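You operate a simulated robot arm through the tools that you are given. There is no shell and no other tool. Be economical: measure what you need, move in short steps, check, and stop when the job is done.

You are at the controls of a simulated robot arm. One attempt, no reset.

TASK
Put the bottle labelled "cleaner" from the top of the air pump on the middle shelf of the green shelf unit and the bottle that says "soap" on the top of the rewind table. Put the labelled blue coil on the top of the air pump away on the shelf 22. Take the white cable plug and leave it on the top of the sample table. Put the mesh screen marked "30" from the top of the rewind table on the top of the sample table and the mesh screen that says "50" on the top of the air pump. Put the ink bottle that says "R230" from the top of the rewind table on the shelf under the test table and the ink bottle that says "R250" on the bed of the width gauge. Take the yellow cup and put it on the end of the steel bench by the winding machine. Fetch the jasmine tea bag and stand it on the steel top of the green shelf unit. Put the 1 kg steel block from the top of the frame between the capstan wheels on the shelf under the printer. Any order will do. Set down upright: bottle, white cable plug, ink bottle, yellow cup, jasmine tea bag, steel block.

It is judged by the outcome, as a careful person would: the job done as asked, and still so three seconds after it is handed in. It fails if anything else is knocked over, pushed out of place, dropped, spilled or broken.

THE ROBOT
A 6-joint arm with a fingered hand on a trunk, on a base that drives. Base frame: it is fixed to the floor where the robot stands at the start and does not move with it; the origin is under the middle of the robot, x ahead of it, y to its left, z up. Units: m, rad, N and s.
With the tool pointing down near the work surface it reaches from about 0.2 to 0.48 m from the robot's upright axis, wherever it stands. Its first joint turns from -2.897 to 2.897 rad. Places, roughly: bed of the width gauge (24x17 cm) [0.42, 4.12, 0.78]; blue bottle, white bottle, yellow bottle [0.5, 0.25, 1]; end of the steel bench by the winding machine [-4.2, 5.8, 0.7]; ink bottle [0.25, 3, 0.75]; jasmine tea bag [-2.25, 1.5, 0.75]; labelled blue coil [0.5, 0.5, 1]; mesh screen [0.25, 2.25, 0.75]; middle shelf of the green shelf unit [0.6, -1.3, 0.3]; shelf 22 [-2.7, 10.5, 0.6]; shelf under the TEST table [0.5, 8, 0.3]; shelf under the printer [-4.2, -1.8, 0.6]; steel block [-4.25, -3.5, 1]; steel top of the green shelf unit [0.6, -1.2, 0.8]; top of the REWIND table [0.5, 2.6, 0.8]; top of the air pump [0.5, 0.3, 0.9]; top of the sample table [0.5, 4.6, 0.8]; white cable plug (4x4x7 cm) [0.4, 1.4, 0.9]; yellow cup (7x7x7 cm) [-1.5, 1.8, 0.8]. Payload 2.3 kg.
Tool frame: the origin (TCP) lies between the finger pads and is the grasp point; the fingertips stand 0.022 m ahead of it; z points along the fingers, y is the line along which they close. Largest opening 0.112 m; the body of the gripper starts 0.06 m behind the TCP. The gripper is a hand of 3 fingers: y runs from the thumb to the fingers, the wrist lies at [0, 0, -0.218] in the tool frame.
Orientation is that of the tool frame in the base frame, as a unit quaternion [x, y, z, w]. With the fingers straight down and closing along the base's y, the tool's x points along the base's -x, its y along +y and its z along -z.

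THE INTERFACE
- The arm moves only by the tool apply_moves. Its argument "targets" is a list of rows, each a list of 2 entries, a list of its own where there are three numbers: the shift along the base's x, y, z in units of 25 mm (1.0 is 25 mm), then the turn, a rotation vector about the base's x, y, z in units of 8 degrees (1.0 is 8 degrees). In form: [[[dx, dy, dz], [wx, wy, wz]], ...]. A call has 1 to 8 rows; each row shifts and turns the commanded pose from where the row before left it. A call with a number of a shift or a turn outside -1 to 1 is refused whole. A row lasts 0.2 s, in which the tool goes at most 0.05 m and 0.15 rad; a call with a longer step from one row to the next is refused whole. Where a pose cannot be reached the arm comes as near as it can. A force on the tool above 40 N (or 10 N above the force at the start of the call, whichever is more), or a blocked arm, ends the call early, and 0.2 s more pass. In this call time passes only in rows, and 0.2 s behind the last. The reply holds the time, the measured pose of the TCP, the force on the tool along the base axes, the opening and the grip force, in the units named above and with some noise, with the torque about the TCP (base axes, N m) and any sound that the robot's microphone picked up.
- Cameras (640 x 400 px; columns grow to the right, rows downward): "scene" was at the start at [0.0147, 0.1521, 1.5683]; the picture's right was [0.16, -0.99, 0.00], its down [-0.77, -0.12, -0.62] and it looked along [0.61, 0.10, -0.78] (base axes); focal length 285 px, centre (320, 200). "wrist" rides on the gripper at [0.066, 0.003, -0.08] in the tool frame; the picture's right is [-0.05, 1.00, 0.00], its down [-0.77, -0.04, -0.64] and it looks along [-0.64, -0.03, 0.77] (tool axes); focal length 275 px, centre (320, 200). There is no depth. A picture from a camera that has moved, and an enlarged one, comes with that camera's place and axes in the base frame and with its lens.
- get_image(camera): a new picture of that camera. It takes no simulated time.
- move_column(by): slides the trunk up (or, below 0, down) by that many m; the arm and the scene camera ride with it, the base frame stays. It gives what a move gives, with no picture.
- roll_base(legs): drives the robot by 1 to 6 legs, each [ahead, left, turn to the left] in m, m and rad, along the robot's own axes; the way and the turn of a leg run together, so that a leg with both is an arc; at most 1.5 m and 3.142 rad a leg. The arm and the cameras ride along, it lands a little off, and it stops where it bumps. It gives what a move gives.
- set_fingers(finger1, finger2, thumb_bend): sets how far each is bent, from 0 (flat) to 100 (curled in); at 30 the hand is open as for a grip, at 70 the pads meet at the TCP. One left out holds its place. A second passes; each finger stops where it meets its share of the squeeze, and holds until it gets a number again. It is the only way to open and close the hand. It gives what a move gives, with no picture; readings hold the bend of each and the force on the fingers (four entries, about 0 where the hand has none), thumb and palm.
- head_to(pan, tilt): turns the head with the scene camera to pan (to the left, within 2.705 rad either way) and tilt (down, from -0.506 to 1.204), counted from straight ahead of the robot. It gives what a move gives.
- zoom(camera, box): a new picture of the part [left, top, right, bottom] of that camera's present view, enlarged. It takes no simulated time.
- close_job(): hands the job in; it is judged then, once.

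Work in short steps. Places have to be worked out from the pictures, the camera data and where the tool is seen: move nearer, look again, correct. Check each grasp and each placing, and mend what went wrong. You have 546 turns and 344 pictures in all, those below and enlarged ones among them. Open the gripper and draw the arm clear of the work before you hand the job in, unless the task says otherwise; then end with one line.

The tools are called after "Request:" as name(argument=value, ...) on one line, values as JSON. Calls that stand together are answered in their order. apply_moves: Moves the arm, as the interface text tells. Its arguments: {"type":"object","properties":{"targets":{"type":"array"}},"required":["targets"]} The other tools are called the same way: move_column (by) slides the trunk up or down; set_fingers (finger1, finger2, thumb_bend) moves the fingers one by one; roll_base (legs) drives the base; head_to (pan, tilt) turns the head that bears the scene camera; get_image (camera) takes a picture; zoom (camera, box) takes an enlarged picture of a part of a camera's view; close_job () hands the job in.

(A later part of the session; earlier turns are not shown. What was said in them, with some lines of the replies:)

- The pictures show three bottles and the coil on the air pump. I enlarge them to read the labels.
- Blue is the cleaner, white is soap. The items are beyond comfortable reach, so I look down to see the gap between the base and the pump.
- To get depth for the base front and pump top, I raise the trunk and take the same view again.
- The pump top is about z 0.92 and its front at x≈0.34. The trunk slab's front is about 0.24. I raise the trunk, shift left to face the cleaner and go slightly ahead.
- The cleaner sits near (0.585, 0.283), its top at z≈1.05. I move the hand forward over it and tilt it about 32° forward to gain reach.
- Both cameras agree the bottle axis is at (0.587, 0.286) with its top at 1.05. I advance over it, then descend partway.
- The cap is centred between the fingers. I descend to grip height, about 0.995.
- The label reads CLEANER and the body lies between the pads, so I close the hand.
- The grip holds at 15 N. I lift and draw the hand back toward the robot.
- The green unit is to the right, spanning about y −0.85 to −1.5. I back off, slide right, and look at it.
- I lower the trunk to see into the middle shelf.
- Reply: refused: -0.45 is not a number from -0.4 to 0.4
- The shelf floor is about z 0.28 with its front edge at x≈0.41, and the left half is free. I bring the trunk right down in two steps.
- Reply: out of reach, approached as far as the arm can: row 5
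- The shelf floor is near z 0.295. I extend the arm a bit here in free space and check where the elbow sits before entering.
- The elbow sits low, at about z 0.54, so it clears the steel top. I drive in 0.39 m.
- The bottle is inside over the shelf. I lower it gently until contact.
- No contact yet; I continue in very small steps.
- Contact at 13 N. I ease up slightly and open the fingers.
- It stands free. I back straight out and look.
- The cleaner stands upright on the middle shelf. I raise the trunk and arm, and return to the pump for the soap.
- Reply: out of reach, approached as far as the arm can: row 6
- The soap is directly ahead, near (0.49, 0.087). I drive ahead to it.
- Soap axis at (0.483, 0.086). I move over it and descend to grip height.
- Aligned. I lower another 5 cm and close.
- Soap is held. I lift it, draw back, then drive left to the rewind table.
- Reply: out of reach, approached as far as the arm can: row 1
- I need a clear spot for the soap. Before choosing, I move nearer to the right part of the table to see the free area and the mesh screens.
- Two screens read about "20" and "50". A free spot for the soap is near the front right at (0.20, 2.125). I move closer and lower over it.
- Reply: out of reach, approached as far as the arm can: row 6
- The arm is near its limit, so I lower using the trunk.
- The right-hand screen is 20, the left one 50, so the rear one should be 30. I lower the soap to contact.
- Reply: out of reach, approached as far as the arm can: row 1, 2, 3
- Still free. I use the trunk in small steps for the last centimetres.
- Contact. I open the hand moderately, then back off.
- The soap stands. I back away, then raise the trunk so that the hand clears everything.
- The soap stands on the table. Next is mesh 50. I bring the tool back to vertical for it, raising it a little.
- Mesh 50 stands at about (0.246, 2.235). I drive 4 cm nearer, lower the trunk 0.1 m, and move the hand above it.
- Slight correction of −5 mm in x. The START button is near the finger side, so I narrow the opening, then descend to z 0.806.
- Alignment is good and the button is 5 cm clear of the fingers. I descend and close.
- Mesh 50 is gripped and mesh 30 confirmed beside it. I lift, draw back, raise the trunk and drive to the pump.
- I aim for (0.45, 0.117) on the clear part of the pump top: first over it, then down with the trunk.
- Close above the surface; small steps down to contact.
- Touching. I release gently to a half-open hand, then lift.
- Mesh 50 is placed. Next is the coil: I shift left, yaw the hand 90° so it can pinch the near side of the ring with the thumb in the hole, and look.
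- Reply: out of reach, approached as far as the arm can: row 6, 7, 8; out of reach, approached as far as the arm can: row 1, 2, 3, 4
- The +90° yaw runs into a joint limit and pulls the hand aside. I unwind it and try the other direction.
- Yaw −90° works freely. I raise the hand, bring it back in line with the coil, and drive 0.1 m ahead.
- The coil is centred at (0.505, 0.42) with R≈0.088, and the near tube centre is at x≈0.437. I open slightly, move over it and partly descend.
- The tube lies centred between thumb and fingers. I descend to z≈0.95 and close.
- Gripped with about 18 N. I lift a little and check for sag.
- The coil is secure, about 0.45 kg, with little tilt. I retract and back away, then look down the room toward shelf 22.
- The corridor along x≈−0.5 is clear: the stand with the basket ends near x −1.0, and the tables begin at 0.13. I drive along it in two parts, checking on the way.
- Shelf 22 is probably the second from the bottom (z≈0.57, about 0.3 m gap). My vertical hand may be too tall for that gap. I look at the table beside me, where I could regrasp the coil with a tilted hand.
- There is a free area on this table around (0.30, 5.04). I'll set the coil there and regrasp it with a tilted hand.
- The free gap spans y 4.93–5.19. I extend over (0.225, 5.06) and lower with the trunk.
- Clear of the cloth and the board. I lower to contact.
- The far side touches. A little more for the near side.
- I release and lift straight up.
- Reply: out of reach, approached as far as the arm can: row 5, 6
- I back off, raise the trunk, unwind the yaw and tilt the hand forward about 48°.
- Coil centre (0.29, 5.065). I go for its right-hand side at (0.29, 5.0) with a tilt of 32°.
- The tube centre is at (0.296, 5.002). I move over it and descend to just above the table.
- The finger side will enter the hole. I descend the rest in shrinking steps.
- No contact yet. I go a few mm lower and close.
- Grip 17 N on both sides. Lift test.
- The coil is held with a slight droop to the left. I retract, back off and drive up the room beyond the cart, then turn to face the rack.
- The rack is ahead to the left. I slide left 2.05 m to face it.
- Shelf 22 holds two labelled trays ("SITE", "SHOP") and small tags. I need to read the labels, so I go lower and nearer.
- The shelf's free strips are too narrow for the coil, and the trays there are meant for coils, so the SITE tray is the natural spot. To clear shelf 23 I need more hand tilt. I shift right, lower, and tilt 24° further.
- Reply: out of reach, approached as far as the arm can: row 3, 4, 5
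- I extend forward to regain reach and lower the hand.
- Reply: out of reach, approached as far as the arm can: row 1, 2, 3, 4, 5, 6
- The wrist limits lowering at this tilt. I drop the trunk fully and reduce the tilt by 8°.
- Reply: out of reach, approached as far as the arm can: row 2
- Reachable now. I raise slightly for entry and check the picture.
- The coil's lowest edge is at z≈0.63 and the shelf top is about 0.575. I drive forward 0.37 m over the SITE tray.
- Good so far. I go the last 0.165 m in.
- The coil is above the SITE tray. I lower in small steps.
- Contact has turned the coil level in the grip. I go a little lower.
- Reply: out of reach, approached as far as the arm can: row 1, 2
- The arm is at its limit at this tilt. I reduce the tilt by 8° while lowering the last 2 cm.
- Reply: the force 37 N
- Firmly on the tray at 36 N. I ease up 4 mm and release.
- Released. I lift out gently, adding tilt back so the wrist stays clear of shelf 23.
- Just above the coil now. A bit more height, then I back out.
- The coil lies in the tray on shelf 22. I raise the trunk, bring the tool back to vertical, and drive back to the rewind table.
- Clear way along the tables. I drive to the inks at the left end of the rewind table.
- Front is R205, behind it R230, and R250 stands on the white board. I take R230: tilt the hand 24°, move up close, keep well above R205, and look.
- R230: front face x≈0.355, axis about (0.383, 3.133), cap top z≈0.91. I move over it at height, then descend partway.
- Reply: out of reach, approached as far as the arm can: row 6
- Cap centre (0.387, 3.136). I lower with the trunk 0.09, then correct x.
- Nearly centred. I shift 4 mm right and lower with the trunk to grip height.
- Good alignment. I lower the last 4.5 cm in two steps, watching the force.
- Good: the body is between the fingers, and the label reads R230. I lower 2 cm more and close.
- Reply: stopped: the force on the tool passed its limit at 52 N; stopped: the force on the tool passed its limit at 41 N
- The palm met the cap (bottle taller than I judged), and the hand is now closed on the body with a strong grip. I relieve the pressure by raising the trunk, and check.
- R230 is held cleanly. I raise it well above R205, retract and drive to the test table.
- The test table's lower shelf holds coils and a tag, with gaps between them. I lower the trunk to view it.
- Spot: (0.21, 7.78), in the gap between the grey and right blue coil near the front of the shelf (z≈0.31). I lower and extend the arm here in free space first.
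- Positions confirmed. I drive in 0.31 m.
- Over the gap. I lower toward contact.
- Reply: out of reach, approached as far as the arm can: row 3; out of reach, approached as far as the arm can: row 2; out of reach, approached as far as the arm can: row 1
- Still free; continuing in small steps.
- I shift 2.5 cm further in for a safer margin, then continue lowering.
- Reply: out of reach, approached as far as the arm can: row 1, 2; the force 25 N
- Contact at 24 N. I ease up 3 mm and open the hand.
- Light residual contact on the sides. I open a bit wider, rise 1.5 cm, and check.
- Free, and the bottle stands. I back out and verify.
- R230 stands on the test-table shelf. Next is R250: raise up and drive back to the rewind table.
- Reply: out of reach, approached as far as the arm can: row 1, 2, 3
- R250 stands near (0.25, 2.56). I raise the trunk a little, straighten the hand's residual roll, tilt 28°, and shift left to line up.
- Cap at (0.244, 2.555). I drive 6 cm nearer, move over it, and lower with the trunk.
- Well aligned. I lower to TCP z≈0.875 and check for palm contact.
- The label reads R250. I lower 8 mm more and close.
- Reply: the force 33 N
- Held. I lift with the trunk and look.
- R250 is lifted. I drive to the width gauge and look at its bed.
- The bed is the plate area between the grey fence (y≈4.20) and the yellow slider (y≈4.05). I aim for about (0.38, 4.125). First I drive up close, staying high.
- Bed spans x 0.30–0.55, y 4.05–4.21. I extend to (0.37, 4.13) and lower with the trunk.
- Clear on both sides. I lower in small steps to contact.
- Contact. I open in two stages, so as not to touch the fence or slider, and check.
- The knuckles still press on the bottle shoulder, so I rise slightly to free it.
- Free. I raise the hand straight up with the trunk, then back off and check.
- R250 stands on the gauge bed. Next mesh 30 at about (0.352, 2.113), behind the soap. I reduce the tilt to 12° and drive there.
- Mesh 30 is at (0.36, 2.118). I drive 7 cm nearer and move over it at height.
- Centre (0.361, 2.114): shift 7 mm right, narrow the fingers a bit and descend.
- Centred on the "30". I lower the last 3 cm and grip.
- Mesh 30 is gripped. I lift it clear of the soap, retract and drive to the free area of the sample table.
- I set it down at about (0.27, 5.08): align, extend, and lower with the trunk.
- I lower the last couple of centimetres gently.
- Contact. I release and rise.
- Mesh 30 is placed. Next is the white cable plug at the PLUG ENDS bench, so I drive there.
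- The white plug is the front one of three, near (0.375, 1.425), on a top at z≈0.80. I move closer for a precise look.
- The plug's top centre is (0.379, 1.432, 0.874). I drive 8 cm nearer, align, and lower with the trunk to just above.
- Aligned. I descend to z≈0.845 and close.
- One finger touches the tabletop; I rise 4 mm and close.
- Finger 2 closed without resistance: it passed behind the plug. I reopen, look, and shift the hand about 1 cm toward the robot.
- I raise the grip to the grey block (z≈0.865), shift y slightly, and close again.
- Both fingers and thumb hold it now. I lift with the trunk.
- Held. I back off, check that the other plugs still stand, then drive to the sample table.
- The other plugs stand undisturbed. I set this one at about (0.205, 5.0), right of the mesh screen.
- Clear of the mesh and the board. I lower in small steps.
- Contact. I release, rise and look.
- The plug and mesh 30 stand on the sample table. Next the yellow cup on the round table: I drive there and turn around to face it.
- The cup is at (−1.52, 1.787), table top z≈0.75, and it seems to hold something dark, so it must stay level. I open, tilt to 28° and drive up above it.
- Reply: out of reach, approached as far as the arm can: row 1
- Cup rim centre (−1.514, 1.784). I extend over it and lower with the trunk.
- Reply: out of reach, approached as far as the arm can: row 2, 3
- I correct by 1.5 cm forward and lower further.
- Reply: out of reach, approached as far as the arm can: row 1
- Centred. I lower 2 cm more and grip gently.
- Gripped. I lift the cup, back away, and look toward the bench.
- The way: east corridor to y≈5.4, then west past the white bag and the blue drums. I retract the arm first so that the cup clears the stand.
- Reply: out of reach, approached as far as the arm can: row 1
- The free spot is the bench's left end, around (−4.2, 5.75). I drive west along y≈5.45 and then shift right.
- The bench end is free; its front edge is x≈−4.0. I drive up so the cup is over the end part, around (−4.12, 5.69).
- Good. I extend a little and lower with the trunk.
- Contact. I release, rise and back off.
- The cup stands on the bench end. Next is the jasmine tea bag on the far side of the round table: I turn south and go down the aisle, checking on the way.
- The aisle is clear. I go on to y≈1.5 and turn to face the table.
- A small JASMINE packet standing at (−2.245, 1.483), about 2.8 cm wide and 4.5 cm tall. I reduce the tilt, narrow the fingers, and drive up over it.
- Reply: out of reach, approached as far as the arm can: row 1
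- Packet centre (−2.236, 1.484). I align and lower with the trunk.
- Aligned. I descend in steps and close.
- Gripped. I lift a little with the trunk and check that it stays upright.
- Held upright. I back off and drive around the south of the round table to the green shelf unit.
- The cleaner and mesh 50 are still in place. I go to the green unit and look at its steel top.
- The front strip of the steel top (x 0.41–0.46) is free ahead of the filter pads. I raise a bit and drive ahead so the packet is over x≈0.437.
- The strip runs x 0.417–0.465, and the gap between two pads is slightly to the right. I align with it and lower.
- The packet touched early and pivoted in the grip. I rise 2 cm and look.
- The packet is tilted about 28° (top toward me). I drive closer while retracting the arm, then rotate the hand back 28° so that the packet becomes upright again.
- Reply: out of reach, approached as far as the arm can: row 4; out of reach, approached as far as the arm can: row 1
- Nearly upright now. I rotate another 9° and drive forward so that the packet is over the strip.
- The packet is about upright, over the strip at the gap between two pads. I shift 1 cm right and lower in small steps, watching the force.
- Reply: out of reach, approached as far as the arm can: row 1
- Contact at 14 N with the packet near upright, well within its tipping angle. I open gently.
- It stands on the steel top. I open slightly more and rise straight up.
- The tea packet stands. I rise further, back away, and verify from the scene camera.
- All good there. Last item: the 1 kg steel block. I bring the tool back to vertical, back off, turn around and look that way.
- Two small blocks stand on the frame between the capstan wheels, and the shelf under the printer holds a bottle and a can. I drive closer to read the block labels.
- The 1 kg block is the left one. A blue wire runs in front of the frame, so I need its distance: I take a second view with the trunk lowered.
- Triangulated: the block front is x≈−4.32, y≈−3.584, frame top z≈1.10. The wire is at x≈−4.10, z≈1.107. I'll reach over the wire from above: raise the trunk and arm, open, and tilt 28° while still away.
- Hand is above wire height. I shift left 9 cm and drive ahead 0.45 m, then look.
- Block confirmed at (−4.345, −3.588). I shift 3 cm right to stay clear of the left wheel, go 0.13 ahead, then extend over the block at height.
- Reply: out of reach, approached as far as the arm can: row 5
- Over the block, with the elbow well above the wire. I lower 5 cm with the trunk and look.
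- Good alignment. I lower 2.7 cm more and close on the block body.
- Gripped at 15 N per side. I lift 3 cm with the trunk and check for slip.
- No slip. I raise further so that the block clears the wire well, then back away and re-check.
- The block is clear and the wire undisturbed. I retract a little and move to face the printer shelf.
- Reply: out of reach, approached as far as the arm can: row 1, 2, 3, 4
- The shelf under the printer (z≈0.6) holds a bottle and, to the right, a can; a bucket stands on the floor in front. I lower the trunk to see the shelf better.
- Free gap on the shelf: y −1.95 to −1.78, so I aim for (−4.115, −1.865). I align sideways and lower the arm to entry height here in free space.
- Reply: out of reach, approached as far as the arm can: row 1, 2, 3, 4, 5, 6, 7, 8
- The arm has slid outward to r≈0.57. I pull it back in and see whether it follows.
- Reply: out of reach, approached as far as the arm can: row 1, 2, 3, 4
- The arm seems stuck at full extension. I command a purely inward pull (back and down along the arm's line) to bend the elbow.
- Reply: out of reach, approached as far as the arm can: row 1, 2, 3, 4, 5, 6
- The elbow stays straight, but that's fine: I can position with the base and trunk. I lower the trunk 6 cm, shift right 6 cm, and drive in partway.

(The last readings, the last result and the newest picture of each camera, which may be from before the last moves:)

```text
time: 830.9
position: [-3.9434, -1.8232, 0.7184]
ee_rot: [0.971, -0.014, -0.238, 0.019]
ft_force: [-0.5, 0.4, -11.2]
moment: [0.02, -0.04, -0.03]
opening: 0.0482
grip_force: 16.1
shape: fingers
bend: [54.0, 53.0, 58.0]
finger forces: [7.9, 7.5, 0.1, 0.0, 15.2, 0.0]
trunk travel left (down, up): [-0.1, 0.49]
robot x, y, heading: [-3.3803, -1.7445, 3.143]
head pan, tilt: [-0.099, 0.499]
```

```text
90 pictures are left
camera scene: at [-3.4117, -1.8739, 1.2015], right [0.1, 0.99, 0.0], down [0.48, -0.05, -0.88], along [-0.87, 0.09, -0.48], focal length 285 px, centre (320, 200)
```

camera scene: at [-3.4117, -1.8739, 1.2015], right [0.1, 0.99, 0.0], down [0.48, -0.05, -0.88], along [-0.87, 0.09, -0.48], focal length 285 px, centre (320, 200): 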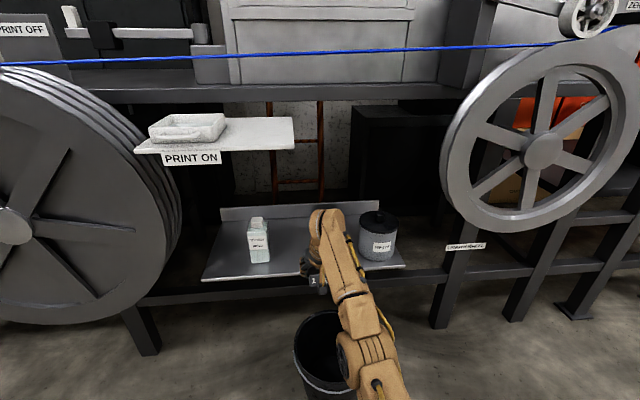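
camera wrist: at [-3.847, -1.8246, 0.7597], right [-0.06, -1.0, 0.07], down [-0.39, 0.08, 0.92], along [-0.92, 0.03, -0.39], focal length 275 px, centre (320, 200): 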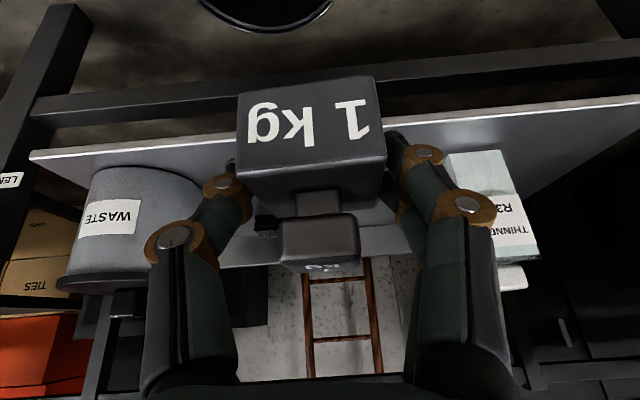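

The gap between bottle and can is confirmed (y −1.98 to −1.70). I drive the last 0.17 m in.

Request:
roll_base(legs=[[0.17, 0.012, 0]])

Request:
get_image(camera="wrist")

Request:
get_image(camera="scene")

```text
time: 832.3
position: [-4.115, -1.8343, 0.7172]
ee_rot: [0.971, -0.015, -0.237, 0.019]
ft_force: [0.6, 0.1, -10.1]
moment: [-0.01, -0.13, 0.02]
opening: 0.0481
grip_force: 15.3
shape: fingers
bend: [54.0, 53.0, 58.0]
finger forces: [7.8, 7.6, 0.1, 0.0, 15.4, 0.1]
trunk travel left (down, up): [-0.1, 0.49]
robot x, y, heading: [-3.55, -1.7515, 3.142]
head pan, tilt: [-0.099, 0.499]
```

```text
89 pictures are left
camera wrist: at [-4.0175, -1.8362, 0.7596], right [-0.06, -1.0, 0.07], down [-0.39, 0.08, 0.92], along [-0.92, 0.03, -0.39], focal length 275 px, centre (320, 200)
```

wrist: 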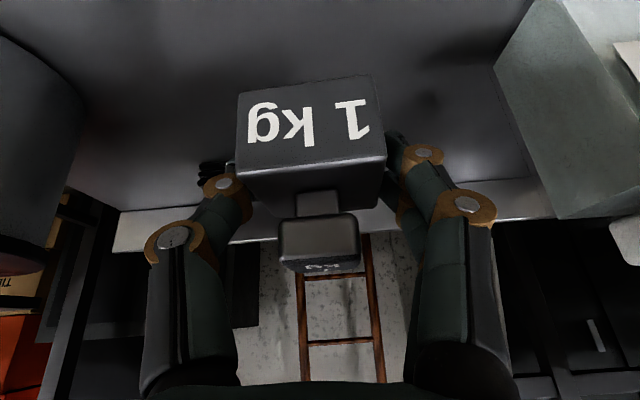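

```text
88 pictures are left
camera scene: at [-3.5822, -1.8855, 1.2015], right [0.1, 0.99, 0.0], down [0.48, -0.05, -0.88], along [-0.87, 0.09, -0.48], focal length 285 px, centre (320, 200)
```

scene: 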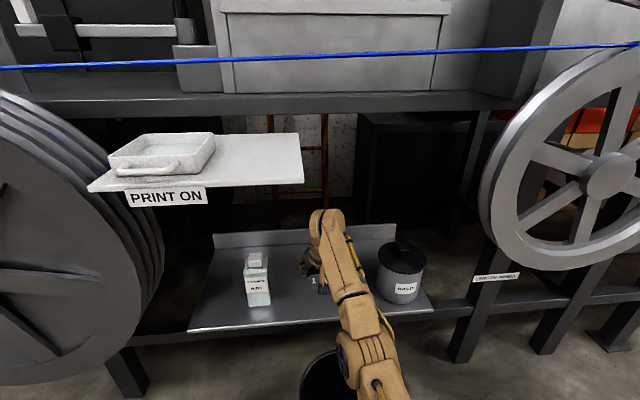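

Inside, with clear space both sides. I lower with the trunk.

Request:
move_column(by=-0.06)

Request:
move_column(by=-0.008)

Request:
get_image(camera="wrist")

```text
time: 833.3
position: [-4.114, -1.8343, 0.6576]
ee_rot: [0.971, -0.014, -0.238, 0.02]
ft_force: [0.6, -0.2, -9.4]
moment: [-0.02, -0.12, -0.01]
opening: 0.048
grip_force: 15.0
shape: fingers
bend: [54.0, 53.0, 58.0]
finger forces: [7.7, 7.5, 0.0, 0.0, 15.3, 0.0]
trunk travel left (down, up): [-0.04, 0.55]
robot x, y, heading: [-3.5526, -1.7511, 3.138]
head pan, tilt: [-0.099, 0.499]
```

```text
time: 833.9
position: [-4.1138, -1.8342, 0.6496]
ee_rot: [0.971, -0.015, -0.237, 0.019]
ft_force: [0.0, 1.3, -9.0]
moment: [-0.03, -0.11, 0.0]
opening: 0.0482
grip_force: 14.9
shape: fingers
bend: [54.0, 53.0, 58.0]
finger forces: [7.7, 7.5, 0.0, 0.0, 15.4, 0.1]
trunk travel left (down, up): [-0.032, 0.558]
robot x, y, heading: [-3.5503, -1.7544, 3.138]
head pan, tilt: [-0.099, 0.499]
```

```text
87 pictures are left
camera wrist: at [-4.0173, -1.8362, 0.6916], right [-0.06, -1.0, 0.07], down [-0.39, 0.08, 0.92], along [-0.92, 0.03, -0.39], focal length 275 px, centre (320, 200)
```

wrist: 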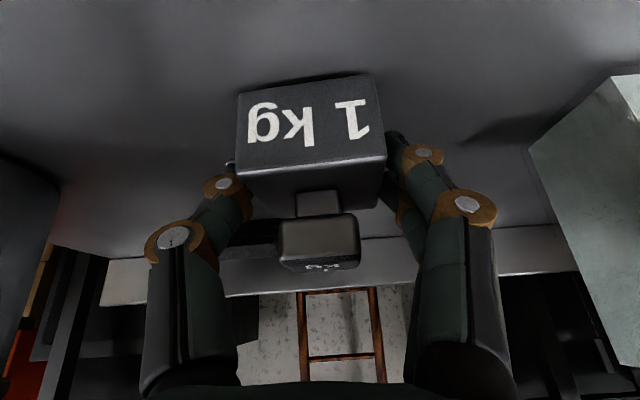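

Request:
move_column(by=-0.006)

Request:
move_column(by=-0.004)

```text
time: 834.4
position: [-4.1127, -1.8347, 0.6443]
ee_rot: [0.971, -0.014, -0.239, 0.019]
ft_force: [-1.6, -0.9, -6.7]
moment: [0.01, 0.03, -0.02]
opening: 0.0479
grip_force: 15.0
shape: fingers
bend: [54.0, 53.0, 58.0]
finger forces: [7.7, 7.7, 0.0, 0.1, 15.2, 0.1]
trunk travel left (down, up): [-0.026, 0.564]
robot x, y, heading: [-3.5522, -1.7498, 3.143]
head pan, tilt: [-0.099, 0.499]
```

```text
time: 835.0
position: [-4.1121, -1.8337, 0.6426]
ee_rot: [0.97, -0.014, -0.241, 0.019]
ft_force: [-7.6, -0.3, 12.8]
moment: [0.03, 0.2, 0.02]
opening: 0.048
grip_force: 17.4
shape: fingers
bend: [54.0, 52.0, 58.0]
finger forces: [8.6, 8.4, 0.0, 0.0, 17.1, 0.0]
trunk travel left (down, up): [-0.022, 0.568]
robot x, y, heading: [-3.5505, -1.7481, 3.141]
head pan, tilt: [-0.099, 0.499]
```

On the shelf (reading swung from −10 to +13 N). I release and look.

Request:
set_fingers(finger1=36, finger2=36, thumb_bend=36)

Request:
get_image(camera="wrist")

```text
time: 836.0
position: [-4.1121, -1.8347, 0.64]
ee_rot: [0.971, -0.014, -0.239, 0.02]
ft_force: [-0.4, 0.6, 0.0]
moment: [-0.01, -0.03, 0.0]
opening: 0.0945
grip_force: 0.0
shape: fingers
bend: [36.0, 36.0, 36.0]
finger forces: [0.1, 0.0, 0.0, 0.0, 0.0, 0.0]
trunk travel left (down, up): [-0.022, 0.568]
robot x, y, heading: [-3.5498, -1.7535, 3.142]
head pan, tilt: [-0.099, 0.499]
```

```text
86 pictures are left
camera wrist: at [-4.0165, -1.8361, 0.6823], right [-0.06, -1.0, 0.07], down [-0.39, 0.08, 0.92], along [-0.92, 0.03, -0.39], focal length 275 px, centre (320, 200)
```

wrist: 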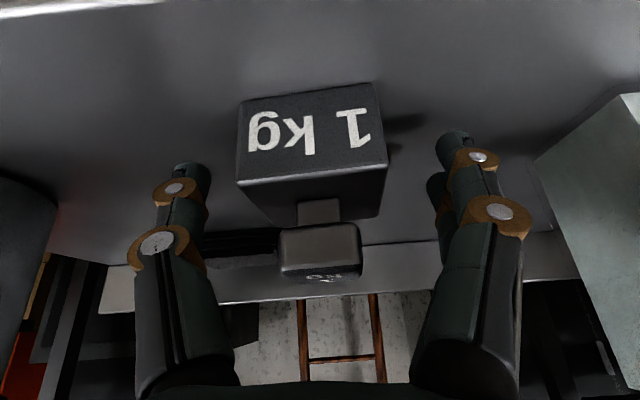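

The block stands upright. I rise 3 cm, back straight out and verify.

Request:
move_column(by=0.04)

Request:
roll_base(legs=[[-0.5, 0, 0]])

Request:
get_image(camera="scene")

```text
time: 836.8
position: [-4.1125, -1.8337, 0.681]
ee_rot: [0.971, -0.014, -0.239, 0.019]
ft_force: [0.8, -0.1, 0.6]
moment: [0.03, 0.01, -0.01]
opening: 0.0944
grip_force: 0.2
shape: fingers
bend: [36.0, 36.0, 36.0]
finger forces: [0.1, 0.0, 0.0, 0.0, 0.0, 0.1]
trunk travel left (down, up): [-0.062, 0.528]
robot x, y, heading: [-3.5513, -1.7527, 3.138]
head pan, tilt: [-0.099, 0.499]
```

```text
time: 839.8
position: [-3.6117, -1.8364, 0.6806]
ee_rot: [0.971, -0.014, -0.24, 0.02]
ft_force: [0.6, -0.6, 0.4]
moment: [0.02, -0.01, -0.03]
opening: 0.0943
grip_force: 0.0
shape: fingers
bend: [36.0, 36.0, 36.0]
finger forces: [0.0, 0.0, 0.0, 0.0, 0.0, 0.0]
trunk travel left (down, up): [-0.062, 0.528]
robot x, y, heading: [-3.0493, -1.7545, -3.143]
head pan, tilt: [-0.099, 0.499]
```

```text
85 pictures are left
camera scene: at [-3.0797, -1.8857, 1.1636], right [0.1, 1.0, 0.0], down [0.48, -0.05, -0.88], along [-0.87, 0.09, -0.48], focal length 285 px, centre (320, 200)
```

scene: 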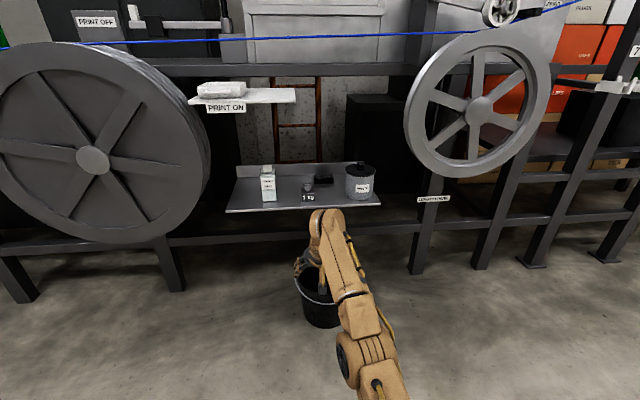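

The block stands on the printer shelf between bottle and can. All eleven items are placed; I back off a little more, hand open, and hand in.

Request:
roll_base(legs=[[-0.4, 0, 0]])

Request:
close_job()

```text
time: 842.2
position: [-3.2133, -1.8351, 0.6806]
ee_rot: [0.971, -0.013, -0.239, 0.02]
ft_force: [0.1, -0.6, -0.1]
moment: [0.03, -0.02, -0.01]
opening: 0.0945
grip_force: 0.0
shape: fingers
bend: [36.0, 36.0, 36.0]
finger forces: [0.0, 0.0, 0.0, 0.0, 0.0, 0.0]
trunk travel left (down, up): [-0.062, 0.528]
robot x, y, heading: [-2.6478, -1.7557, -3.142]
head pan, tilt: [-0.099, 0.499]
```

```text
The job is handed in.
```

All eleven items are where you asked and the job is handed in; three things fell short of perfect: the SITE tray on shelf 22 slid about 1 cm when I set the coil in it, the coil pressed on that tray at about 36 N, and the tea bag stands only about 7 mm from the front edge of the green unit's steel top.
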